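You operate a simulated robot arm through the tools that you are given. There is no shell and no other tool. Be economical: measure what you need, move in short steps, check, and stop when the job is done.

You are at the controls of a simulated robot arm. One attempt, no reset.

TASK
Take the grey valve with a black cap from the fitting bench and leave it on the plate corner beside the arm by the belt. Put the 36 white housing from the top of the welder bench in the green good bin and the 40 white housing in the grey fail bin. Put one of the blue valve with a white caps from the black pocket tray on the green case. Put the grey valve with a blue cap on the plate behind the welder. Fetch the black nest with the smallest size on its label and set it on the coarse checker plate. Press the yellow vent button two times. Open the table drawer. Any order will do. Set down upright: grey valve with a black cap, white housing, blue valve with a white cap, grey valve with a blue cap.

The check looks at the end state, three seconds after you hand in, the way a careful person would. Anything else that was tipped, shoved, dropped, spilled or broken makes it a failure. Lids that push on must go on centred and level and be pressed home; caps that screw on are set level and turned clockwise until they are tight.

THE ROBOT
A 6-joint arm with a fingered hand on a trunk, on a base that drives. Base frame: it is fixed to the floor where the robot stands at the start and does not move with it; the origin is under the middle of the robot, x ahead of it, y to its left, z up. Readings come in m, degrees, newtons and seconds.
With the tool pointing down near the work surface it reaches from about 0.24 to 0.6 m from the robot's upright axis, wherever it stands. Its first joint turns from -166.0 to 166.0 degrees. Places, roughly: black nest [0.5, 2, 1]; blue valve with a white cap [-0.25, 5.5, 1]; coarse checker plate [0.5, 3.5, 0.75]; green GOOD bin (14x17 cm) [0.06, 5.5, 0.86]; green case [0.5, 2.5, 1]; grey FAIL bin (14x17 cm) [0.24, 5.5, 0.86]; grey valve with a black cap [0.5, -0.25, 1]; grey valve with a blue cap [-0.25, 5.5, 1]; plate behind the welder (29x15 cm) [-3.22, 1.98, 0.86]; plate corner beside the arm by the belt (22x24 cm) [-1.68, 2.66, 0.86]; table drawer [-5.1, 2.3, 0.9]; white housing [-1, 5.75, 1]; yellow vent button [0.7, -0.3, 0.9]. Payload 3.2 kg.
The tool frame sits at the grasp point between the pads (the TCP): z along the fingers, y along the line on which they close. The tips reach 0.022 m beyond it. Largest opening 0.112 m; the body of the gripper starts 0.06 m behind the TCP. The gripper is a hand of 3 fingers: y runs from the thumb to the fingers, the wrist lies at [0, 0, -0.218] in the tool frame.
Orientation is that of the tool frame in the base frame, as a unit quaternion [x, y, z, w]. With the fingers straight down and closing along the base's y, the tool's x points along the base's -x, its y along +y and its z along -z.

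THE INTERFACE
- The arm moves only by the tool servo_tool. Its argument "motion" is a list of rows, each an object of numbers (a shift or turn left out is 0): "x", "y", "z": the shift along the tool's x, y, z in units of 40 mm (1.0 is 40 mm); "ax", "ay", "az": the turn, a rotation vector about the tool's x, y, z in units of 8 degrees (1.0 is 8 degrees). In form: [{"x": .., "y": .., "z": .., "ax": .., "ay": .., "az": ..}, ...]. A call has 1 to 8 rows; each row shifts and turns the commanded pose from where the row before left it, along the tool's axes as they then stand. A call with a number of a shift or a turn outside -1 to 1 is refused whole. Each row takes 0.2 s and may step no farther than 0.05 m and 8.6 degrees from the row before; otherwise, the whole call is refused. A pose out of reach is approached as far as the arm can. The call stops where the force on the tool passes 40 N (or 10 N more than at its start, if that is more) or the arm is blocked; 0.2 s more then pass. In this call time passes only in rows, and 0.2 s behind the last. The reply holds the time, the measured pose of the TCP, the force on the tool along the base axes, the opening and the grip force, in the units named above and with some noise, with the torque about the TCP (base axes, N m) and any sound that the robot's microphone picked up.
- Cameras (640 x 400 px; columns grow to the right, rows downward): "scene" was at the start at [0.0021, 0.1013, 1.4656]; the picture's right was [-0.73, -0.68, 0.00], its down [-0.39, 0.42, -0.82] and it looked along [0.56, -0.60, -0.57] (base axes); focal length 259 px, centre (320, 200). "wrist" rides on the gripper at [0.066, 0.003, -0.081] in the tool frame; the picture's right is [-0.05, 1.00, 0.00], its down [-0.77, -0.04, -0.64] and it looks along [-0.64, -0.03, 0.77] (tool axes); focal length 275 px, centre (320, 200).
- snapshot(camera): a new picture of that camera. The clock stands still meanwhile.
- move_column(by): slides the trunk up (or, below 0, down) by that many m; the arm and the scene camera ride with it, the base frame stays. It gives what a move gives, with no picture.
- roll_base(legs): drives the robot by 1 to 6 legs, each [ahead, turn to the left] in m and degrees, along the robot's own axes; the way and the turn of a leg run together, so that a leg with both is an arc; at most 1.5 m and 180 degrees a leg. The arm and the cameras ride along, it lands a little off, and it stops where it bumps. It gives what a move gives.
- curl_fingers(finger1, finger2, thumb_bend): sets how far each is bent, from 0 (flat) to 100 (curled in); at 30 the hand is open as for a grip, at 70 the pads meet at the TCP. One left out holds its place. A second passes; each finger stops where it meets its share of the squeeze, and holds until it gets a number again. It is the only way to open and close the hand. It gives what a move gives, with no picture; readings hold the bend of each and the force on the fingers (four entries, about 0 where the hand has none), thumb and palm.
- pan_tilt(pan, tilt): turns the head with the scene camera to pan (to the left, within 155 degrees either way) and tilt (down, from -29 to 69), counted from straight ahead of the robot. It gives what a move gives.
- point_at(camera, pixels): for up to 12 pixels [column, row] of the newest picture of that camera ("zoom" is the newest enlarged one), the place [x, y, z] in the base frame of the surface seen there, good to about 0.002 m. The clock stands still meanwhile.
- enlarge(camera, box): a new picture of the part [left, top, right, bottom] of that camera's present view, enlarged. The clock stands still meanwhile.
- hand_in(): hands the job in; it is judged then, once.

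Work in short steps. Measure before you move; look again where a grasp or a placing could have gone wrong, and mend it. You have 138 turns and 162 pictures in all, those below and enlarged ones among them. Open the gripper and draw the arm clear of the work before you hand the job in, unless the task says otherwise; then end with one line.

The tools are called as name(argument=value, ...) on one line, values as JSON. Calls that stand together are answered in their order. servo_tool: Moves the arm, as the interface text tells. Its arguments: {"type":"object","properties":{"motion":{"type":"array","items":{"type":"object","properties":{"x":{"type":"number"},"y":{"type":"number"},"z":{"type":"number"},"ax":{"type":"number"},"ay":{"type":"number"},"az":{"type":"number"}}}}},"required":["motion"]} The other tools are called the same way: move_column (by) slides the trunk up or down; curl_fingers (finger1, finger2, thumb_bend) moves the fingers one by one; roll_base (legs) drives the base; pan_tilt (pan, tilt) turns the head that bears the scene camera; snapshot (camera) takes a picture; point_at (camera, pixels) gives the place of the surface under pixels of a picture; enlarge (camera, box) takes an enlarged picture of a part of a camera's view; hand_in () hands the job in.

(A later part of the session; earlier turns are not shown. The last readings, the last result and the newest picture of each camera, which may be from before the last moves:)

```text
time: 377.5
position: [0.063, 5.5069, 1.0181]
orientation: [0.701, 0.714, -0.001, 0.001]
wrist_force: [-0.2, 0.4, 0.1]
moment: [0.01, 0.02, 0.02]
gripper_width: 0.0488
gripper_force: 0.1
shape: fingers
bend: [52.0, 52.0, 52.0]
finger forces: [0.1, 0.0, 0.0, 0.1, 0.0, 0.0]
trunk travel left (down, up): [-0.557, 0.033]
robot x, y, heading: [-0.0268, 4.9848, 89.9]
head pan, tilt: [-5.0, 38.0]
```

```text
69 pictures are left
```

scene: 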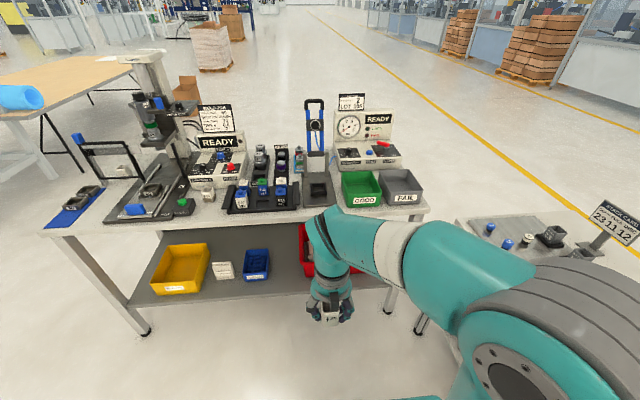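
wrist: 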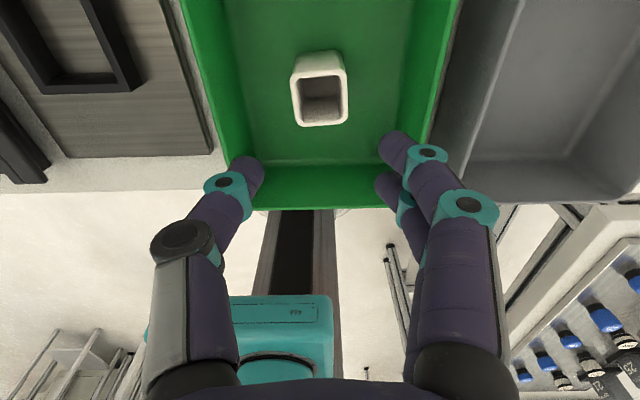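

The 36 stands in the green bin. I retract and shift the robot west to reach the 40 housing.

servo_tool(motion=[{"x": -0.9, "y": -0.5}, {"x": -0.9, "y": -0.5}, {"x": -0.9, "y": -0.5}, {"x": -0.9, "y": -0.5}, {"x": -0.9, "y": -0.5}, {"x": -0.9, "y": -0.5}])

roll_base(legs=[[-0.35, 0], [0, 90], [0.5, 0], [0, -90], [0.1, 0]])

pan_tilt(pan=5, tilt=38)

snapshot(camera="scene")

```text
time: 378.9
position: [-0.0537, 5.2876, 1.0191]
orientation: [0.7, 0.714, 0.001, 0.0]
wrist_force: [0.2, 0.4, 0.5]
moment: [-0.05, 0.01, 0.03]
gripper_width: 0.0487
gripper_force: 0.0
shape: fingers
bend: [52.0, 52.0, 52.0]
finger forces: [0.0, 0.0, 0.1, 0.1, 0.0, 0.1]
trunk travel left (down, up): [-0.557, 0.033]
robot x, y, heading: [-0.026, 4.9804, 90.1]
head pan, tilt: [-5.0, 38.0]
```

```text
time: 392.1
position: [-0.5475, 5.0418, 1.0188]
orientation: [0.7, 0.714, -0.001, 0.001]
wrist_force: [0.2, 0.4, 0.6]
moment: [-0.05, -0.03, 0.03]
gripper_width: 0.0488
gripper_force: 0.1
shape: fingers
bend: [52.0, 52.0, 52.0]
finger forces: [0.1, 0.1, 0.1, 0.0, 0.0, 0.0]
trunk travel left (down, up): [-0.557, 0.033]
robot x, y, heading: [-0.5168, 4.7362, 90.1]
head pan, tilt: [-5.0, 38.0]
```

```text
time: 392.8
position: [-0.5469, 5.0404, 1.0186]
orientation: [0.701, 0.713, 0.0, 0.0]
wrist_force: [0.4, -0.3, -0.2]
moment: [-0.01, -0.03, 0.0]
gripper_width: 0.0489
gripper_force: 0.0
shape: fingers
bend: [52.0, 52.0, 52.0]
finger forces: [0.0, 0.0, 0.0, 0.0, 0.0, 0.0]
trunk travel left (down, up): [-0.557, 0.033]
robot x, y, heading: [-0.5208, 4.7329, 89.9]
head pan, tilt: [5.0, 38.0]
```

```text
68 pictures are left
```

scene: 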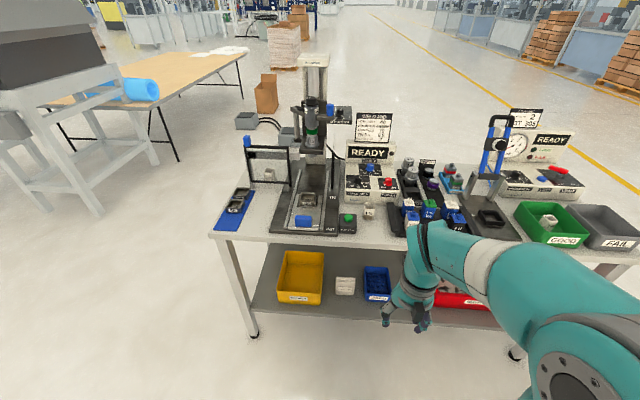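

enlarge(camera="scene", box=[330, 185, 410, 240])

point_at(camera="zoom", pixels=[[270, 150], [350, 150], [310, 190], [310, 230], [340, 220], [280, 215], [310, 140], [310, 110], [200, 220], [460, 200], [345, 170]])

```text
7.27 times, centred on (370, 212) of scene
```

zoom: 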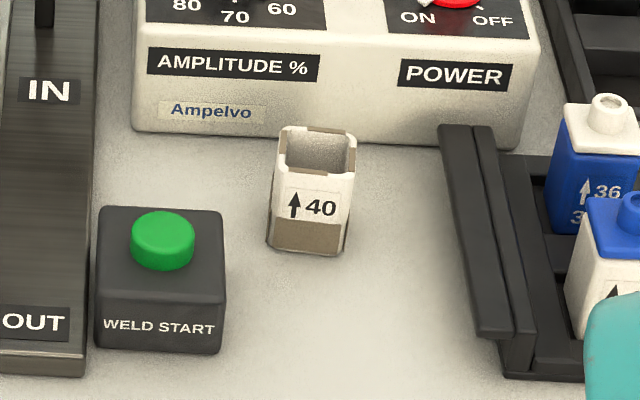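

```text
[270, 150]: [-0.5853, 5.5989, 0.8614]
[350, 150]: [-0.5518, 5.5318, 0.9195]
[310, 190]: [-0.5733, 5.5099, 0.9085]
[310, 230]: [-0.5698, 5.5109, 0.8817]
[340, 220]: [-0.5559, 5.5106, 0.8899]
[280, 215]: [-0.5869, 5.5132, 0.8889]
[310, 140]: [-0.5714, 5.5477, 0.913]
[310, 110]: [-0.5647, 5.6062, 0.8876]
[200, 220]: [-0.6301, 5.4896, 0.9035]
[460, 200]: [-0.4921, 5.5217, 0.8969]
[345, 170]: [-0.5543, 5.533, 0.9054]
```

40 housing: centre ≈(-0.570,5.530), 38 mm. I turn the wrist to close along y, drive 0.25 ahead and go above it.

servo_tool(motion=[{"az": -1}, {"az": -1}, {"az": -1}, {"az": -1}, {"az": -1}, {"az": -1}, {"az": -1}, {"az": -1}])

servo_tool(motion=[{"az": -1}, {"az": -1}, {"az": -1.0}, {"az": -0.1}])

roll_base(legs=[[0.25, 0]])

servo_tool(motion=[{"x": 0.1, "y": 0.95}, {"x": 0.1, "y": 0.95}, {"x": 0.1, "y": 0.95}, {"x": 0.1, "y": 0.95}, {"x": 0.1, "y": 0.95}, {"y": 0.95}])

snapshot(camera="wrist")

```text
time: 394.6
position: [-0.5488, 5.0401, 1.0194]
orientation: [0.216, 0.976, -0.001, 0.0]
wrist_force: [0.2, 1.0, 0.4]
moment: [0.01, -0.02, 0.0]
gripper_width: 0.0489
gripper_force: 0.0
shape: fingers
bend: [52.0, 52.0, 52.0]
finger forces: [0.0, 0.0, 0.1, 0.0, 0.0, 0.0]
trunk travel left (down, up): [-0.557, 0.033]
robot x, y, heading: [-0.5188, 4.7335, 90.0]
head pan, tilt: [5.0, 38.0]
```

```text
time: 395.6
position: [-0.5469, 5.0391, 1.0185]
orientation: [0.0, 1.0, -0.001, 0.001]
wrist_force: [0.4, -0.1, -0.5]
moment: [0.0, 0.01, 0.0]
gripper_width: 0.0487
gripper_force: 0.0
shape: fingers
bend: [52.0, 52.0, 52.0]
finger forces: [0.1, 0.0, 0.0, 0.0, 0.0, 0.0]
trunk travel left (down, up): [-0.557, 0.033]
robot x, y, heading: [-0.5226, 4.7344, 89.8]
head pan, tilt: [5.0, 38.0]
```

```text
time: 397.5
position: [-0.5467, 5.2914, 1.0193]
orientation: [0.002, 1.0, -0.001, 0.001]
wrist_force: [-0.7, -0.4, 0.4]
moment: [0.01, 0.01, 0.0]
gripper_width: 0.0489
gripper_force: 0.0
shape: fingers
bend: [52.0, 52.0, 52.0]
finger forces: [0.0, 0.0, 0.0, 0.1, 0.0, 0.0]
trunk travel left (down, up): [-0.557, 0.033]
robot x, y, heading: [-0.5201, 4.9874, 90.1]
head pan, tilt: [5.0, 38.0]
```

```text
time: 398.9
position: [-0.5666, 5.5218, 1.0171]
orientation: [0.002, 1.0, -0.001, 0.0]
wrist_force: [-0.3, -0.3, 1.2]
moment: [-0.05, -0.02, 0.01]
gripper_width: 0.0486
gripper_force: 0.0
shape: fingers
bend: [52.0, 52.0, 52.0]
finger forces: [0.0, 0.0, 0.0, 0.1, 0.0, 0.0]
trunk travel left (down, up): [-0.557, 0.033]
robot x, y, heading: [-0.5207, 4.987, 90.0]
head pan, tilt: [5.0, 38.0]
```

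```text
66 pictures are left
```

wrist: 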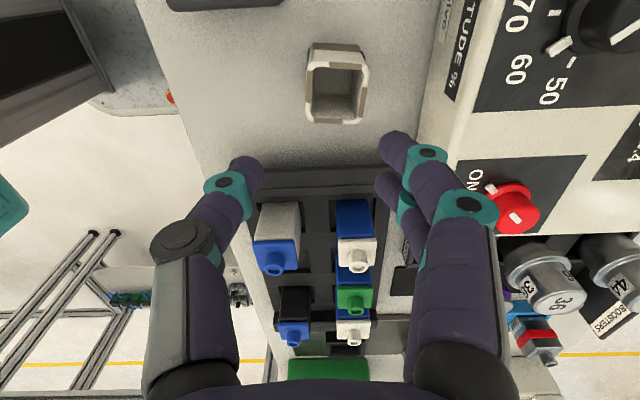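

point_at(camera="wrist", pixels=[[310, 85], [367, 85], [338, 48], [338, 120], [338, 85], [312, 60], [365, 115]])

curl_fingers(finger1=49, finger2=49, thumb_bend=49)

```text
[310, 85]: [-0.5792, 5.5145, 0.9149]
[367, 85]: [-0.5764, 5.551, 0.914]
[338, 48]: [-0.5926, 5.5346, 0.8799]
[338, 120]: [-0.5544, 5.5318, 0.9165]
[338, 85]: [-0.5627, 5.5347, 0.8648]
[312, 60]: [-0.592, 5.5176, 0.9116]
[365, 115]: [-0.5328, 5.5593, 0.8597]
```

```text
time: 399.9
position: [-0.5662, 5.5199, 1.017]
orientation: [0.002, 1.0, -0.001, -0.001]
wrist_force: [-0.1, -0.3, -0.4]
moment: [-0.02, 0.0, -0.01]
gripper_width: 0.0572
gripper_force: 0.1
shape: fingers
bend: [49.0, 49.0, 49.0]
finger forces: [0.0, 0.0, 0.0, 0.0, 0.0, 0.0]
trunk travel left (down, up): [-0.557, 0.033]
robot x, y, heading: [-0.5206, 4.9867, 89.9]
head pan, tilt: [5.0, 38.0]
```

Centre (-0.573,5.533). I adjust, descend and grip.

servo_tool(motion=[{"x": 0.16, "y": 0.31}, {"z": 0.9}, {"z": 0.9}, {"z": 0.8}, {"z": 0.45}])

curl_fingers(finger1=62, finger2=62, thumb_bend=62)

servo_tool(motion=[{"z": -0.3}, {"z": -0.6}, {"z": -0.9}, {"z": -0.9}, {"z": -0.6}, {"y": -0.8}, {"y": -0.8}, {"y": -0.8}])

snapshot(camera="wrist")

```text
time: 401.1
position: [-0.5727, 5.5322, 0.8951]
orientation: [0.002, 1.0, 0.0, 0.0]
wrist_force: [-0.5, 0.2, 0.1]
moment: [-0.02, 0.0, 0.01]
gripper_width: 0.0577
gripper_force: 0.0
shape: fingers
bend: [49.0, 49.0, 49.0]
finger forces: [0.0, 0.0, 0.1, 0.1, 0.0, 0.0]
trunk travel left (down, up): [-0.557, 0.033]
robot x, y, heading: [-0.5236, 4.9838, 89.9]
head pan, tilt: [5.0, 38.0]
```

```text
time: 402.1
position: [-0.5725, 5.5318, 0.8975]
orientation: [0.002, 1.0, -0.001, 0.0]
wrist_force: [-0.1, 0.0, 0.5]
moment: [-0.03, -0.01, 0.02]
gripper_width: 0.0371
gripper_force: 6.0
shape: fingers
bend: [57.0, 58.0, 59.0]
finger forces: [3.1, 2.5, 0.1, 0.1, 5.6, 0.0]
trunk travel left (down, up): [-0.557, 0.033]
robot x, y, heading: [-0.519, 4.9857, 89.8]
head pan, tilt: [5.0, 38.0]
```

```text
time: 403.9
position: [-0.574, 5.4364, 1.0287]
orientation: [0.002, 1.0, 0.0, -0.001]
wrist_force: [-0.6, -0.6, -0.2]
moment: [-0.01, -0.01, 0.0]
gripper_width: 0.0369
gripper_force: 5.2
shape: fingers
bend: [57.0, 58.0, 59.0]
finger forces: [3.0, 2.5, 0.0, 0.0, 5.5, 0.1]
trunk travel left (down, up): [-0.557, 0.033]
robot x, y, heading: [-0.5201, 4.989, 89.8]
head pan, tilt: [5.0, 38.0]
```

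```text
65 pictures are left
```

wrist: 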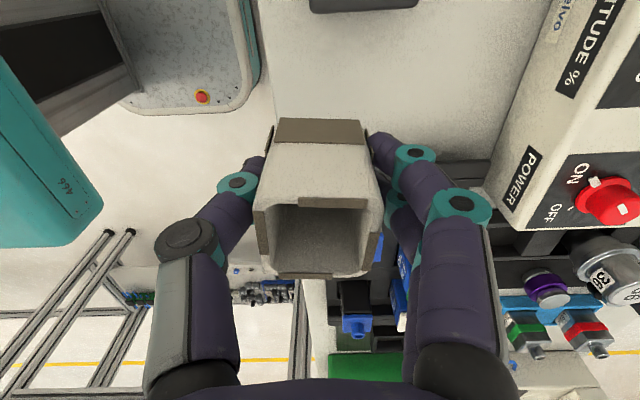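

Held. I retract and shift the robot east to the FAIL bin.

servo_tool(motion=[{"y": -0.9}, {"y": -0.9}, {"y": -0.9}, {"y": -0.9}])

roll_base(legs=[[-0.35, 0], [0, -90], [0.59, 0], [0, 90], [0.34, 0]])

```text
time: 404.9
position: [-0.5723, 5.291, 1.0301]
orientation: [0.002, 1.0, 0.001, -0.001]
wrist_force: [0.1, 0.6, -0.5]
moment: [0.02, 0.04, 0.01]
gripper_width: 0.0369
gripper_force: 5.8
shape: fingers
bend: [57.0, 58.0, 59.0]
finger forces: [3.0, 2.6, 0.0, 0.1, 5.6, 0.1]
trunk travel left (down, up): [-0.557, 0.033]
robot x, y, heading: [-0.5206, 4.9886, 90.0]
head pan, tilt: [5.0, 38.0]
```

```text
time: 419.6
position: [0.0276, 5.2753, 1.0303]
orientation: [0.009, 1.0, 0.0, -0.001]
wrist_force: [-0.2, 0.7, 0.3]
moment: [-0.02, 0.0, -0.02]
gripper_width: 0.0368
gripper_force: 5.5
shape: fingers
bend: [57.0, 58.0, 59.0]
finger forces: [2.9, 2.4, 0.1, 0.1, 5.3, 0.0]
trunk travel left (down, up): [-0.557, 0.033]
robot x, y, heading: [0.0737, 4.9723, 89.4]
head pan, tilt: [5.0, 38.0]
```

servo_tool(motion=[{"x": -0.664, "y": 0.734}, {"x": -0.664, "y": 0.734}, {"x": -0.664, "y": 0.734}, {"x": -0.664, "y": 0.734}, {"x": -0.664, "y": 0.734}, {"x": -0.664, "y": 0.734}, {"x": -0.664, "y": 0.734}, {"x": -0.664, "y": 0.734}])

snapshot(camera="wrist")

point_at(camera="wrist", pixels=[[250, 60], [390, 60], [320, 60], [320, 20], [230, 100], [420, 100]])

```text
time: 421.4
position: [0.244, 5.5057, 1.0284]
orientation: [0.01, 1.0, -0.002, -0.001]
wrist_force: [-0.1, -0.7, -0.5]
moment: [0.02, -0.01, -0.04]
gripper_width: 0.0363
gripper_force: 5.4
shape: fingers
bend: [57.0, 58.0, 59.0]
finger forces: [2.8, 2.4, 0.0, 0.0, 5.1, 0.0]
trunk travel left (down, up): [-0.557, 0.033]
robot x, y, heading: [0.0781, 4.9665, 89.0]
head pan, tilt: [5.0, 38.0]
```

```text
64 pictures are left
```

wrist: 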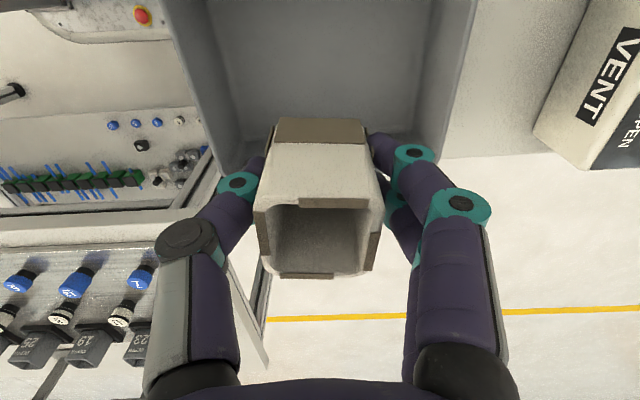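

```text
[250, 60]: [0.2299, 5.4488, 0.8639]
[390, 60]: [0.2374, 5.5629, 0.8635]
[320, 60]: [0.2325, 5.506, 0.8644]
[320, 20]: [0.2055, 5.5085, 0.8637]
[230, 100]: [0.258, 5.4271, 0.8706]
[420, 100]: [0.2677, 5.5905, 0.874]
```

Centred in the grey bin. I lower into it.

servo_tool(motion=[{"z": 0.9}, {"z": 0.9}, {"z": 0.8}, {"z": 0.4}, {"z": 0.1}])

servo_tool(motion=[{"z": 0.05}, {"z": 0.05}])

```text
time: 422.6
position: [0.244, 5.5056, 0.9041]
orientation: [0.009, 1.0, -0.001, 0.0]
wrist_force: [-0.5, 0.2, 0.4]
moment: [0.05, -0.03, -0.01]
gripper_width: 0.0365
gripper_force: 5.5
shape: fingers
bend: [57.0, 58.0, 59.0]
finger forces: [2.8, 2.4, 0.1, 0.0, 5.2, 0.1]
trunk travel left (down, up): [-0.557, 0.033]
robot x, y, heading: [0.0775, 4.9687, 89.1]
head pan, tilt: [5.0, 38.0]
```

```text
time: 423.2
position: [0.2445, 5.5065, 0.9013]
orientation: [0.01, 1.0, -0.001, 0.001]
wrist_force: [0.6, 0.5, -0.6]
moment: [0.03, -0.01, 0.03]
gripper_width: 0.0362
gripper_force: 4.7
shape: fingers
bend: [57.0, 58.0, 59.0]
finger forces: [2.8, 2.4, 0.0, 0.0, 5.2, 0.0]
trunk travel left (down, up): [-0.557, 0.033]
robot x, y, heading: [0.0744, 4.965, 88.9]
head pan, tilt: [5.0, 38.0]
```

servo_tool(motion=[{"z": 0.05}, {"z": 0.04}])

```text
time: 423.8
position: [0.2448, 5.5054, 0.8991]
orientation: [0.01, 1.0, 0.0, 0.0]
wrist_force: [0.3, 0.9, 8.4]
moment: [0.05, 0.01, 0.0]
gripper_width: 0.0362
gripper_force: 7.1
shape: fingers
bend: [58.0, 59.0, 59.0]
finger forces: [3.8, 3.3, 0.0, 0.0, 6.2, 0.1]
trunk travel left (down, up): [-0.557, 0.033]
robot x, y, heading: [0.0771, 4.9667, 89.2]
head pan, tilt: [5.0, 38.0]
```

Contact. I release and lift out, and check.

curl_fingers(finger1=49, finger2=49, thumb_bend=49)

servo_tool(motion=[{"z": -0.4}, {"z": -0.8}, {"z": -0.9}, {"z": -0.9}, {"y": -0.7, "x": 0.5}, {"y": -0.7, "x": 0.5}, {"y": -0.7, "x": 0.5}, {"y": -0.7, "x": 0.5}])

servo_tool(motion=[{"y": -0.7, "x": 0.7}, {"y": -0.7, "x": 0.7}, {"y": -0.7, "x": 0.7}, {"x": 0.5}])

roll_base(legs=[[-0.3, 0]])

enlarge(camera="scene", box=[300, 100, 540, 250])

```text
time: 424.8
position: [0.2454, 5.5063, 0.8981]
orientation: [0.009, 1.0, -0.001, 0.0]
wrist_force: [-0.3, -0.3, -0.3]
moment: [-0.03, -0.01, 0.01]
gripper_width: 0.0573
gripper_force: 0.0
shape: fingers
bend: [49.0, 49.0, 49.0]
finger forces: [0.0, 0.0, 0.0, 0.1, 0.0, 0.1]
trunk travel left (down, up): [-0.557, 0.033]
robot x, y, heading: [0.0773, 4.9685, 88.9]
head pan, tilt: [5.0, 38.0]
```

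```text
time: 426.6
position: [0.1616, 5.3931, 1.0186]
orientation: [0.01, 1.0, 0.0, 0.0]
wrist_force: [0.1, -0.1, 0.9]
moment: [0.01, 0.02, 0.01]
gripper_width: 0.0573
gripper_force: 0.0
shape: fingers
bend: [49.0, 49.0, 49.0]
finger forces: [0.0, 0.0, 0.0, 0.0, 0.0, 0.1]
trunk travel left (down, up): [-0.557, 0.033]
robot x, y, heading: [0.0775, 4.967, 89.4]
head pan, tilt: [5.0, 38.0]
```

```text
time: 427.6
position: [0.0566, 5.3136, 1.0184]
orientation: [0.01, 1.0, 0.0, 0.001]
wrist_force: [-0.1, 0.0, 0.0]
moment: [0.01, -0.05, -0.04]
gripper_width: 0.0575
gripper_force: 0.1
shape: fingers
bend: [49.0, 49.0, 49.0]
finger forces: [0.1, 0.0, 0.0, 0.0, 0.1, 0.1]
trunk travel left (down, up): [-0.557, 0.033]
robot x, y, heading: [0.0742, 4.971, 89.0]
head pan, tilt: [5.0, 38.0]
```

```text
time: 429.6
position: [0.0524, 5.0143, 1.0191]
orientation: [0.011, 1.0, 0.0, 0.0]
wrist_force: [-0.7, 0.3, -0.8]
moment: [0.0, -0.02, 0.0]
gripper_width: 0.0577
gripper_force: 0.1
shape: fingers
bend: [49.0, 49.0, 49.0]
finger forces: [0.0, 0.1, 0.0, 0.0, 0.0, 0.0]
trunk travel left (down, up): [-0.557, 0.033]
robot x, y, heading: [0.0714, 4.6699, 89.0]
head pan, tilt: [5.0, 38.0]
```

```text
2.67 times, centred on (420, 175) of scene
```

zoom: 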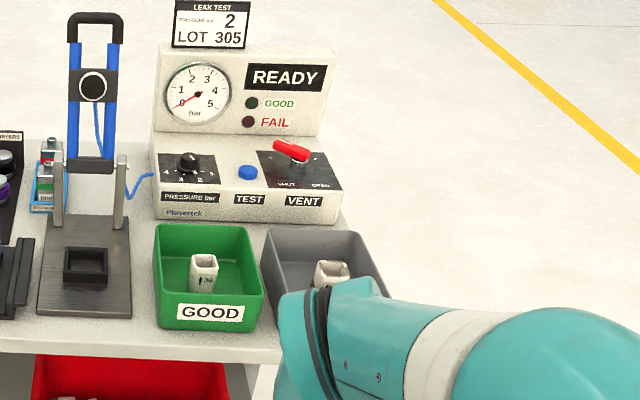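

Both housings stand in their bins. Next the blue/white-cap valve (36, back-left of the tray): I shift the robot to x≈-0.38.

roll_base(legs=[[0, 91], [0.46, 0], [0, -90], [0.32, 0]])

pan_tilt(pan=0, tilt=45)

enlarge(camera="scene", box=[230, 120, 430, 250])

```text
time: 441.8
position: [-0.4111, 5.335, 1.0182]
orientation: [0.006, 1.0, -0.001, 0.0]
wrist_force: [-0.3, 0.4, -0.5]
moment: [0.01, 0.02, 0.02]
gripper_width: 0.0574
gripper_force: 0.1
shape: fingers
bend: [49.0, 49.0, 49.0]
finger forces: [0.1, 0.1, 0.0, 0.1, 0.0, 0.1]
trunk travel left (down, up): [-0.557, 0.033]
robot x, y, heading: [-0.3871, 4.992, 89.6]
head pan, tilt: [5.0, 38.0]
```

```text
time: 442.5
position: [-0.4101, 5.3348, 1.0184]
orientation: [0.005, 1.0, -0.001, 0.001]
wrist_force: [-0.1, -0.5, 0.7]
moment: [0.0, 0.0, -0.02]
gripper_width: 0.0574
gripper_force: 0.1
shape: fingers
bend: [49.0, 49.0, 49.0]
finger forces: [0.1, 0.1, 0.1, 0.0, 0.1, 0.0]
trunk travel left (down, up): [-0.557, 0.033]
robot x, y, heading: [-0.3905, 4.9903, 89.4]
head pan, tilt: [0.0, 45.0]
```

```text
3.08 times, centred on (330, 185) of scene
```

zoom: 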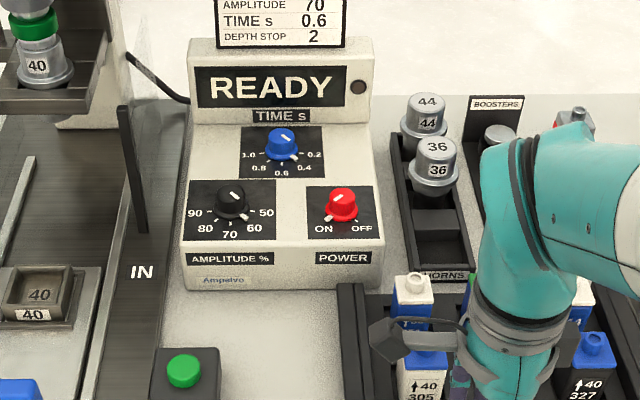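

point_at(camera="zoom", pixels=[[415, 280], [400, 290], [428, 290], [412, 310], [440, 275], [425, 262], [375, 280], [420, 355]])

servo_tool(motion=[{"y": 0.95}, {"y": 0.95}, {"y": 0.95}, {"y": 0.95}, {"y": 0.95}])

curl_fingers(finger1=52, finger2=52, thumb_bend=52)

snapshot(camera="wrist")

```text
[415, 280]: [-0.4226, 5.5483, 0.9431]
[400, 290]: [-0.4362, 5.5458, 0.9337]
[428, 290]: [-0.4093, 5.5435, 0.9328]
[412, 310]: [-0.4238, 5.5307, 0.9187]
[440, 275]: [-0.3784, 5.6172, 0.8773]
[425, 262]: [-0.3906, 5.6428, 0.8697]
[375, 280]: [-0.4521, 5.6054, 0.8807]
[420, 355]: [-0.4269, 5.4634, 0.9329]
```

```text
time: 443.7
position: [-0.4079, 5.5257, 1.017]
orientation: [0.006, 1.0, -0.001, 0.0]
wrist_force: [-0.1, 0.4, 0.0]
moment: [0.01, 0.0, -0.02]
gripper_width: 0.0576
gripper_force: 0.0
shape: fingers
bend: [49.0, 49.0, 49.0]
finger forces: [0.0, 0.1, 0.0, 0.1, 0.1, 0.1]
trunk travel left (down, up): [-0.557, 0.033]
robot x, y, heading: [-0.3905, 4.9871, 89.4]
head pan, tilt: [0.0, 45.0]
```

```text
time: 444.7
position: [-0.408, 5.5258, 1.0176]
orientation: [0.007, 1.0, -0.001, 0.0]
wrist_force: [-0.6, -0.7, -0.6]
moment: [0.0, 0.0, -0.02]
gripper_width: 0.0501
gripper_force: 0.0
shape: fingers
bend: [52.0, 52.0, 52.0]
finger forces: [0.0, 0.0, 0.0, 0.0, 0.0, 0.0]
trunk travel left (down, up): [-0.557, 0.033]
robot x, y, heading: [-0.3923, 4.9876, 89.6]
head pan, tilt: [0.0, 45.0]
```

```text
61 pictures are left
```

wrist: 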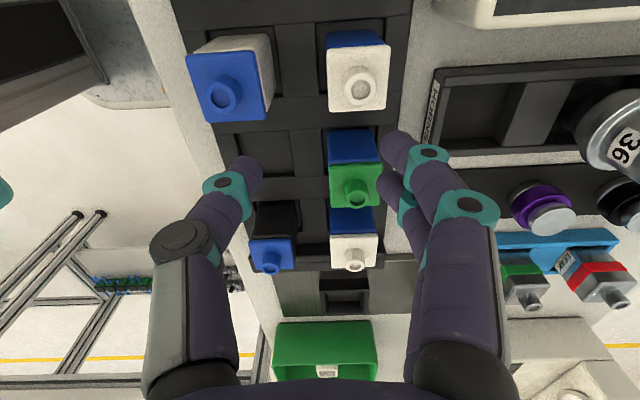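

point_at(camera="wrist", pixels=[[328, 85], [388, 85], [360, 50], [360, 106], [335, 38], [385, 38], [268, 85], [430, 100]])

```text
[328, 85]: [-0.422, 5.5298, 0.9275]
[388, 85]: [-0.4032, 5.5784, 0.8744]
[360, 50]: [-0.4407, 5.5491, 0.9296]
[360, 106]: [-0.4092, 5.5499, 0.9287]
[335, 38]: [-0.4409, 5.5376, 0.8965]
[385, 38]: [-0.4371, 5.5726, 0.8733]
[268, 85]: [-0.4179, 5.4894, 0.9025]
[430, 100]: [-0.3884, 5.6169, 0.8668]
```

Valve 36: centre (-0.424,5.547). I align and descend in two stages.

servo_tool(motion=[{"x": 0.41, "y": 0.58}, {"z": 0.8}, {"z": 0.7}])

servo_tool(motion=[{"z": 0.4}, {"z": 0.4}, {"z": 0.35}])

snapshot(camera="wrist")

```text
time: 445.5
position: [-0.4238, 5.5482, 0.9582]
orientation: [0.006, 1.0, 0.0, 0.0]
wrist_force: [0.5, 0.8, -0.8]
moment: [0.04, -0.01, -0.02]
gripper_width: 0.05
gripper_force: 0.1
shape: fingers
bend: [52.0, 52.0, 52.0]
finger forces: [0.1, 0.0, 0.1, 0.0, 0.0, 0.0]
trunk travel left (down, up): [-0.557, 0.033]
robot x, y, heading: [-0.3899, 4.9921, 89.4]
head pan, tilt: [0.0, 45.0]
```

```text
time: 446.3
position: [-0.4244, 5.5483, 0.9122]
orientation: [0.006, 1.0, 0.0, 0.001]
wrist_force: [0.0, -0.2, 0.2]
moment: [0.0, 0.01, 0.02]
gripper_width: 0.0498
gripper_force: 0.1
shape: fingers
bend: [52.0, 52.0, 52.0]
finger forces: [0.0, 0.0, 0.0, 0.1, 0.0, 0.0]
trunk travel left (down, up): [-0.557, 0.033]
robot x, y, heading: [-0.3915, 4.99, 89.6]
head pan, tilt: [0.0, 45.0]
```

```text
60 pictures are left
```

wrist: 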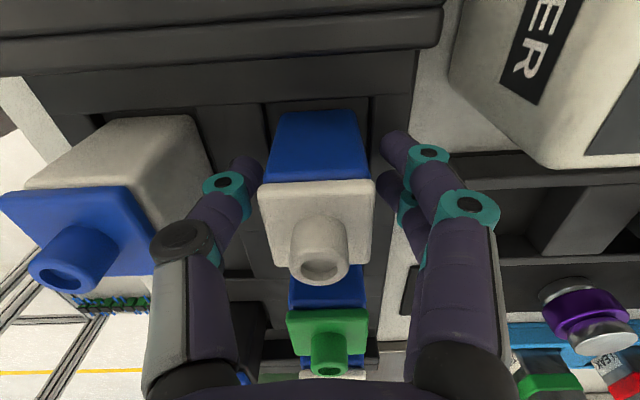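

No contact so far; I close and lift.

curl_fingers(finger1=63, finger2=63, thumb_bend=63)

servo_tool(motion=[{"z": -0.3}, {"z": -0.6}, {"z": -0.9}, {"z": -0.9}, {"z": -0.5}, {"y": -0.9}, {"y": -0.9}, {"y": -0.9}])

servo_tool(motion=[{"y": -0.9}, {"y": -0.9}, {"y": -0.9}])

snapshot(camera="wrist")

```text
time: 447.3
position: [-0.4236, 5.5491, 0.9123]
orientation: [0.006, 1.0, -0.001, 0.0]
wrist_force: [0.1, -0.3, 0.3]
moment: [0.03, 0.0, 0.0]
gripper_width: 0.0327
gripper_force: 5.6
shape: fingers
bend: [59.0, 58.0, 60.0]
finger forces: [2.6, 2.6, 0.0, 0.1, 5.2, 0.1]
trunk travel left (down, up): [-0.557, 0.033]
robot x, y, heading: [-0.391, 4.9898, 89.2]
head pan, tilt: [0.0, 45.0]
```

```text
time: 449.1
position: [-0.425, 5.4385, 1.0401]
orientation: [0.006, 1.0, 0.0, -0.001]
wrist_force: [-0.7, -1.1, -0.9]
moment: [0.0, 0.05, -0.02]
gripper_width: 0.0324
gripper_force: 5.8
shape: fingers
bend: [59.0, 59.0, 60.0]
finger forces: [2.5, 2.6, 0.0, 0.0, 5.3, 0.1]
trunk travel left (down, up): [-0.557, 0.033]
robot x, y, heading: [-0.3877, 4.9915, 89.5]
head pan, tilt: [0.0, 45.0]
```

```text
time: 449.9
position: [-0.4269, 5.3302, 1.0409]
orientation: [0.007, 1.0, 0.0, 0.0]
wrist_force: [-0.1, 0.5, -0.7]
moment: [0.02, 0.03, -0.01]
gripper_width: 0.0323
gripper_force: 4.8
shape: fingers
bend: [59.0, 59.0, 60.0]
finger forces: [2.5, 2.6, 0.0, 0.0, 5.1, 0.1]
trunk travel left (down, up): [-0.557, 0.033]
robot x, y, heading: [-0.3869, 4.988, 89.5]
head pan, tilt: [0.0, 45.0]
```

```text
59 pictures are left
```

wrist: 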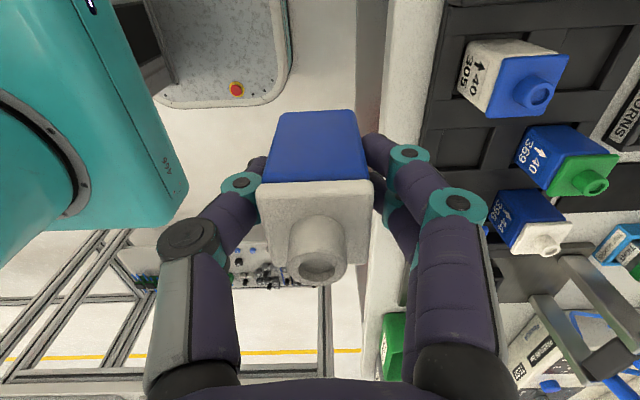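

Held. I drive south to y≈2.5 and face the line to see the green case and the nests.

roll_base(legs=[[-0.4, 0], [0, -180], [1.5, 0], [0.6, 0], [0, 90]])

pan_tilt(pan=20, tilt=38)

snapshot(camera="scene")

pan_tilt(pan=-45, tilt=38)

snapshot(camera="scene")

```text
time: 473.5
position: [-0.0535, 2.5368, 1.0411]
orientation: [0.706, 0.708, -0.001, 0.0]
wrist_force: [0.0, 0.0, -0.2]
moment: [0.0, -0.05, 0.0]
gripper_width: 0.0317
gripper_force: 4.1
shape: fingers
bend: [59.0, 59.0, 60.0]
finger forces: [2.3, 2.3, 0.0, 0.0, 4.5, 0.1]
trunk travel left (down, up): [-0.557, 0.033]
robot x, y, heading: [-0.394, 2.4959, 0.1]
head pan, tilt: [0.0, 45.0]
```

```text
time: 474.4
position: [-0.0531, 2.5368, 1.0405]
orientation: [0.706, 0.708, -0.001, -0.001]
wrist_force: [-0.1, 0.5, 0.0]
moment: [-0.06, 0.0, 0.03]
gripper_width: 0.0317
gripper_force: 4.5
shape: fingers
bend: [59.0, 59.0, 60.0]
finger forces: [2.2, 2.3, 0.1, 0.1, 4.6, 0.1]
trunk travel left (down, up): [-0.557, 0.033]
robot x, y, heading: [-0.3934, 2.4935, 0.4]
head pan, tilt: [20.0, 38.0]
```

```text
58 pictures are left
```

scene: 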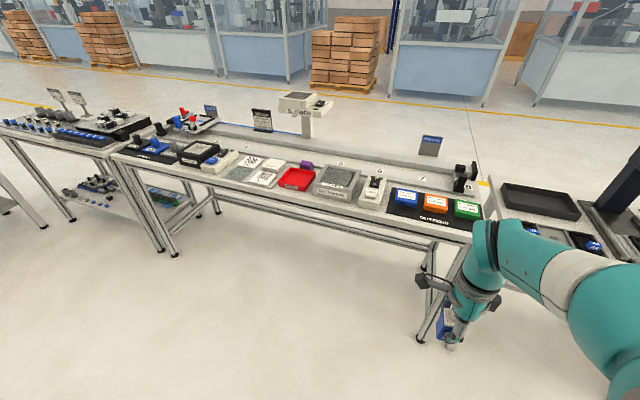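

```text
time: 475.7
position: [-0.0526, 2.536, 1.0407]
orientation: [0.706, 0.708, 0.0, -0.001]
wrist_force: [0.7, 0.5, -1.0]
moment: [0.04, 0.01, 0.02]
gripper_width: 0.0315
gripper_force: 4.5
shape: fingers
bend: [59.0, 59.0, 60.0]
finger forces: [2.2, 2.2, 0.1, 0.0, 4.6, 0.0]
trunk travel left (down, up): [-0.557, 0.033]
robot x, y, heading: [-0.3947, 2.4914, 0.2]
head pan, tilt: [-45.0, 38.0]
```

```text
57 pictures are left
```

scene: 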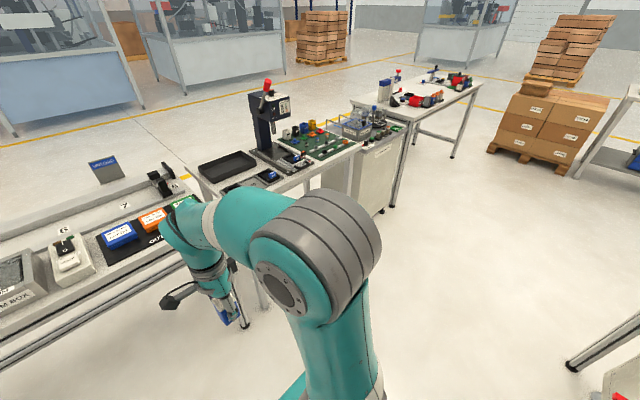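

I zoom on the cases and checker plates, then on the nests.

pan_tilt(pan=20, tilt=38)

enlarge(camera="scene", box=[200, 130, 400, 230])

enlarge(camera="scene", box=[370, 150, 640, 280])

point_at(camera="zoom", pixels=[[225, 140], [200, 120], [255, 130], [230, 165], [225, 118], [150, 135], [60, 140], [45, 105], [110, 120], [270, 180]])

```text
time: 477.1
position: [-0.0525, 2.5369, 1.0413]
orientation: [0.706, 0.709, -0.001, 0.0]
wrist_force: [-0.7, 0.8, 0.0]
moment: [0.02, -0.02, 0.01]
gripper_width: 0.0316
gripper_force: 4.3
shape: fingers
bend: [59.0, 59.0, 60.0]
finger forces: [2.3, 2.3, 0.1, 0.0, 4.5, 0.1]
trunk travel left (down, up): [-0.557, 0.033]
robot x, y, heading: [-0.3959, 2.4944, 0.2]
head pan, tilt: [20.0, 38.0]
```

```text
3.20 times, centred on (300, 180) of scene
```

zoom: 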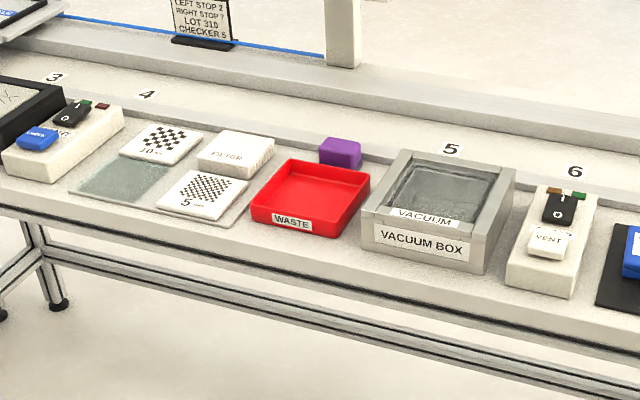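

```text
2.37 times, centred on (505, 215) of scene
```

zoom: 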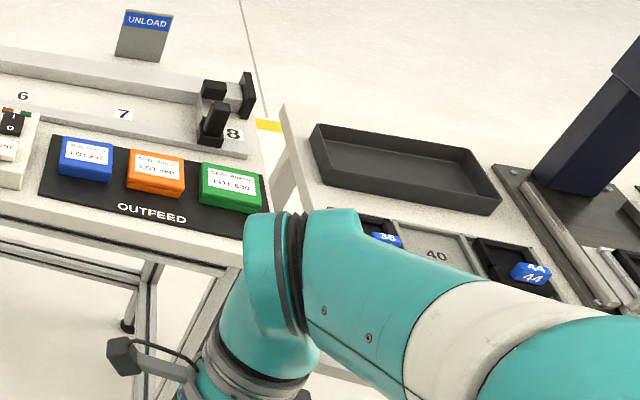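

```text
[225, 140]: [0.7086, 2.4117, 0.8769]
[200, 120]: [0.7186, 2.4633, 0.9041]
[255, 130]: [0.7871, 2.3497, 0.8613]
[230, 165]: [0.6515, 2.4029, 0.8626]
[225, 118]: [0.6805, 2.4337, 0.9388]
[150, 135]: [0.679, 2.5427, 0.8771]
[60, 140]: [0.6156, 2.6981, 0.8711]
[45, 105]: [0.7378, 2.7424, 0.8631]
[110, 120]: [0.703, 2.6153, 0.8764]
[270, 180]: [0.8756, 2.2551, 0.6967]
```

enlarge(camera="scene", box=[440, 190, 500, 235])

point_at(camera="zoom", pixels=[[150, 110], [250, 110], [350, 140], [160, 180], [250, 180], [340, 210], [250, 220], [150, 210], [400, 150], [250, 150], [140, 100], [250, 90]])

```text
8.89 times, centred on (470, 212) of scene
```

zoom: 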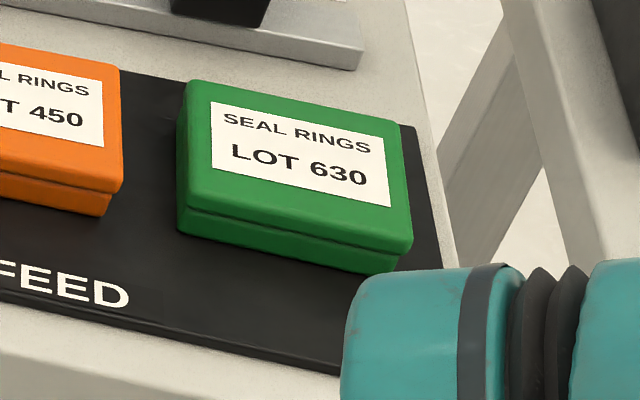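

```text
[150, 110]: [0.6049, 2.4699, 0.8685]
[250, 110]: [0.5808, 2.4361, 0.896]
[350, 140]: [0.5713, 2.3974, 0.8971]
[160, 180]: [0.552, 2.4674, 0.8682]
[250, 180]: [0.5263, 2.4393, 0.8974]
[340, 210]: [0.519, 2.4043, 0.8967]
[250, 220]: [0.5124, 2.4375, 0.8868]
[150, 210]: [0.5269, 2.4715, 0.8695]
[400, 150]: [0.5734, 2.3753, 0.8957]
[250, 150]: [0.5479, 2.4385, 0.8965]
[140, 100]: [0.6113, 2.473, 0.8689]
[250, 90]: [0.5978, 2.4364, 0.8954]
```

Green case: top z 0.897, centre (0.556,2.415). I drive 0.44 ahead and carry the valve above it.

roll_base(legs=[[0.43, 0]])

servo_tool(motion=[{"z": -0.5}, {"x": -0.6, "y": 0.85}, {"x": -0.6, "y": 0.85}, {"x": -0.6, "y": 0.85}, {"x": -0.6, "y": 0.85}, {"x": -0.6, "y": 0.85}])

snapshot(camera="wrist")

```text
time: 479.7
position: [0.3812, 2.5436, 1.04]
orientation: [0.703, 0.711, -0.001, 0.0]
wrist_force: [-0.1, -0.2, -1.4]
moment: [-0.01, 0.01, -0.01]
gripper_width: 0.0315
gripper_force: 4.6
shape: fingers
bend: [59.0, 59.0, 60.0]
finger forces: [2.4, 2.3, 0.0, 0.1, 4.6, 0.1]
trunk travel left (down, up): [-0.557, 0.033]
robot x, y, heading: [0.0405, 2.4956, 0.7]
head pan, tilt: [20.0, 38.0]
```

```text
time: 481.1
position: [0.5548, 2.4252, 1.0599]
orientation: [0.703, 0.711, 0.0, -0.001]
wrist_force: [1.2, 0.0, -0.8]
moment: [0.0, -0.01, -0.03]
gripper_width: 0.0315
gripper_force: 4.4
shape: fingers
bend: [59.0, 59.0, 60.0]
finger forces: [2.3, 2.3, 0.0, 0.0, 4.6, 0.0]
trunk travel left (down, up): [-0.557, 0.033]
robot x, y, heading: [0.0421, 2.4996, 0.8]
head pan, tilt: [20.0, 38.0]
```

```text
53 pictures are left
5 turns are left
```

wrist: 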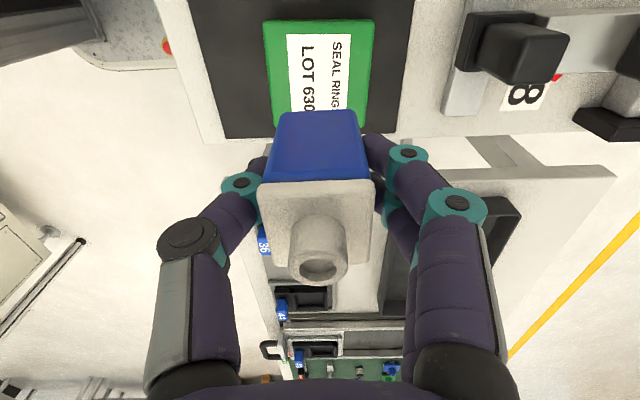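

Only five turns remain, so I combine steps: set the valve on the green case, release, lift clear, reposition for the nests, and take measuring pictures of the nests and the checker plates.

servo_tool(motion=[{"x": -0.25, "z": 0.8}, {"z": 0.9}, {"z": 0.9}, {"z": 0.35}, {"z": 0.06}, {"z": 0.06}, {"z": 0.05}])

curl_fingers(finger1=50, finger2=50, thumb_bend=50)

servo_tool(motion=[{"z": -0.4}, {"z": -0.8}, {"z": -0.9}, {"z": -0.5}, {"y": -0.9}, {"y": -0.9}, {"y": -0.9}, {"y": -0.9}])

roll_base(legs=[[-0.3, 0], [0, -90], [0.45, 0], [0, 90], [0.22, 0]])

servo_tool(motion=[{"x": -0.9}, {"x": -0.9}, {"x": -0.9}, {"x": -0.9}, {"x": -0.9}])

pan_tilt(pan=-18, tilt=50)

snapshot(camera="scene")

point_at(camera="scene", pixels=[[200, 150], [280, 150], [360, 150], [440, 150], [200, 200], [280, 200], [360, 200], [440, 200], [200, 250], [280, 250], [360, 250], [440, 250]])

enlarge(camera="scene", box=[160, 100, 480, 300])

pan_tilt(pan=63, tilt=28)

enlarge(camera="scene", box=[240, 150, 400, 250])

point_at(camera="zoom", pixels=[[140, 120], [260, 120], [380, 120], [500, 120], [140, 200], [260, 200], [380, 200], [500, 200], [140, 280], [260, 280], [380, 280], [500, 280]])

```text
time: 482.7
position: [0.5538, 2.415, 0.9375]
orientation: [0.703, 0.711, 0.0, 0.001]
wrist_force: [1.0, -1.2, 9.5]
moment: [0.02, -0.04, 0.0]
gripper_width: 0.0313
gripper_force: 6.0
shape: fingers
bend: [60.0, 60.0, 61.0]
finger forces: [3.3, 3.5, 0.1, 0.1, 5.7, 0.0]
trunk travel left (down, up): [-0.557, 0.033]
robot x, y, heading: [0.0449, 2.4924, 0.7]
head pan, tilt: [20.0, 38.0]
```

```text
time: 483.7
position: [0.5537, 2.415, 0.9365]
orientation: [0.703, 0.711, -0.001, -0.001]
wrist_force: [0.7, -0.3, 0.6]
moment: [0.04, 0.03, 0.02]
gripper_width: 0.0543
gripper_force: 0.0
shape: fingers
bend: [50.0, 50.0, 50.0]
finger forces: [0.0, 0.0, 0.0, 0.1, 0.0, 0.0]
trunk travel left (down, up): [-0.557, 0.033]
robot x, y, heading: [0.0399, 2.4988, 0.5]
head pan, tilt: [20.0, 38.0]
```

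```text
time: 485.5
position: [0.4099, 2.4141, 1.0391]
orientation: [0.703, 0.711, 0.001, 0.0]
wrist_force: [0.8, -0.2, 0.2]
moment: [0.01, 0.0, -0.01]
gripper_width: 0.0545
gripper_force: 0.1
shape: fingers
bend: [50.0, 50.0, 50.0]
finger forces: [0.1, 0.0, 0.0, 0.0, 0.0, 0.0]
trunk travel left (down, up): [-0.557, 0.033]
robot x, y, heading: [0.0405, 2.4942, 0.5]
head pan, tilt: [20.0, 38.0]
```

```text
time: 498.8
position: [0.3377, 1.9612, 1.0392]
orientation: [0.705, 0.71, -0.001, -0.001]
wrist_force: [0.1, -0.3, 0.2]
moment: [-0.01, 0.02, 0.01]
gripper_width: 0.0546
gripper_force: 0.1
shape: fingers
bend: [50.0, 50.0, 50.0]
finger forces: [0.0, 0.0, 0.0, 0.1, 0.0, 0.1]
trunk travel left (down, up): [-0.557, 0.033]
robot x, y, heading: [-0.0351, 2.0443, 0.6]
head pan, tilt: [20.0, 38.0]
```

```text
time: 500.0
position: [0.337, 1.7796, 1.0389]
orientation: [0.704, 0.71, 0.001, -0.001]
wrist_force: [0.2, 0.2, 0.3]
moment: [0.02, 0.0, 0.01]
gripper_width: 0.0548
gripper_force: 0.0
shape: fingers
bend: [50.0, 50.0, 50.0]
finger forces: [0.1, 0.0, 0.0, 0.1, 0.0, 0.0]
trunk travel left (down, up): [-0.557, 0.033]
robot x, y, heading: [-0.0293, 2.048, 0.6]
head pan, tilt: [20.0, 38.0]
```

```text
time: 501.1
position: [0.3379, 1.7804, 1.0391]
orientation: [0.704, 0.711, 0.0, 0.0]
wrist_force: [-0.4, -0.6, 0.9]
moment: [0.02, -0.04, 0.06]
gripper_width: 0.0547
gripper_force: 0.0
shape: fingers
bend: [50.0, 50.0, 50.0]
finger forces: [0.0, 0.0, 0.1, 0.0, 0.1, 0.0]
trunk travel left (down, up): [-0.557, 0.033]
robot x, y, heading: [-0.0303, 2.0481, 0.8]
head pan, tilt: [-18.0, 50.0]
```

```text
52 pictures are left
```

scene: 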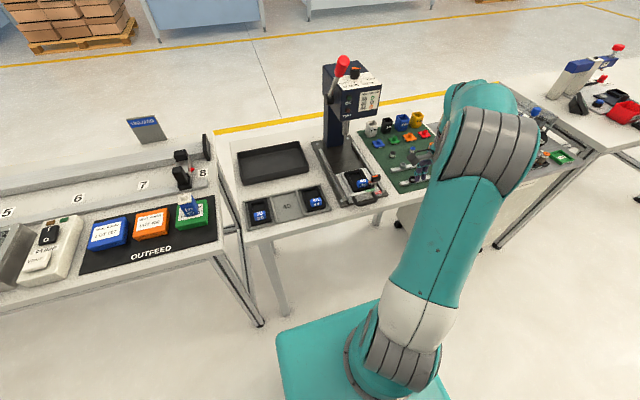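

```text
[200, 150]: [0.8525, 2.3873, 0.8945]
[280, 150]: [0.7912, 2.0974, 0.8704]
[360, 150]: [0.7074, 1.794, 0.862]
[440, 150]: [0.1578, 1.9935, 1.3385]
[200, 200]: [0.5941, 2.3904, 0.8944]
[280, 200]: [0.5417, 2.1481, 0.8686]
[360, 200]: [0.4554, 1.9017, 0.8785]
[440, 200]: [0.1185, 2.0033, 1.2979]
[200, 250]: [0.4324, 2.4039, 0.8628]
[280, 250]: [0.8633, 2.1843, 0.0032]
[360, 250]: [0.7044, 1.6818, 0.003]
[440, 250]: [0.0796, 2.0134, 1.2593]
```

```text
2.00 times, centred on (320, 200) of scene
```

zoom: 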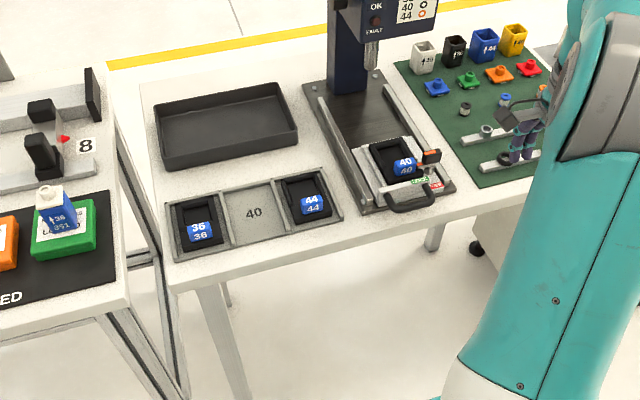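

```text
time: 502.6
position: [0.3381, 1.7813, 1.0396]
orientation: [0.704, 0.71, -0.001, -0.001]
wrist_force: [-0.1, -0.6, -0.1]
moment: [0.02, 0.03, 0.02]
gripper_width: 0.0547
gripper_force: 0.1
shape: fingers
bend: [50.0, 50.0, 50.0]
finger forces: [0.1, 0.0, 0.1, 0.1, 0.0, 0.0]
trunk travel left (down, up): [-0.557, 0.033]
robot x, y, heading: [-0.0321, 2.0443, 0.6]
head pan, tilt: [63.0, 28.0]
```

```text
4.00 times, centred on (320, 200) of scene
```

zoom: 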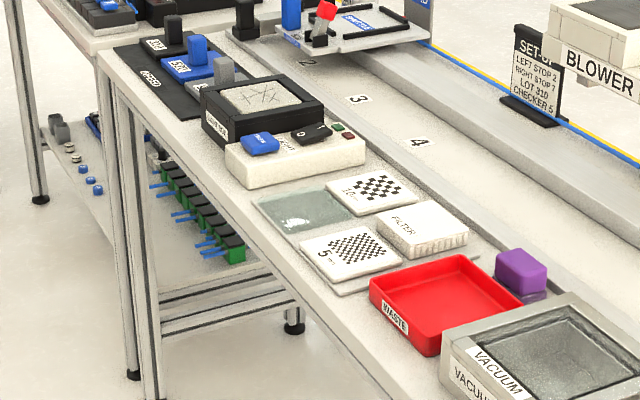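

```text
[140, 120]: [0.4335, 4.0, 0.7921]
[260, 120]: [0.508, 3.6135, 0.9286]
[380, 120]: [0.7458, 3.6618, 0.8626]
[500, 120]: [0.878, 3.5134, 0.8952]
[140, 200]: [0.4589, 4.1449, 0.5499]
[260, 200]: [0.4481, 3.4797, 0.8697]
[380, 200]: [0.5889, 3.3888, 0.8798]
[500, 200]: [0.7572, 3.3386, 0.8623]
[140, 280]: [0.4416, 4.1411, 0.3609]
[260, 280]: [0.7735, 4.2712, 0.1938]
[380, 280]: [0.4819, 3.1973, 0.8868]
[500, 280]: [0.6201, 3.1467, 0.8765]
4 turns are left
```

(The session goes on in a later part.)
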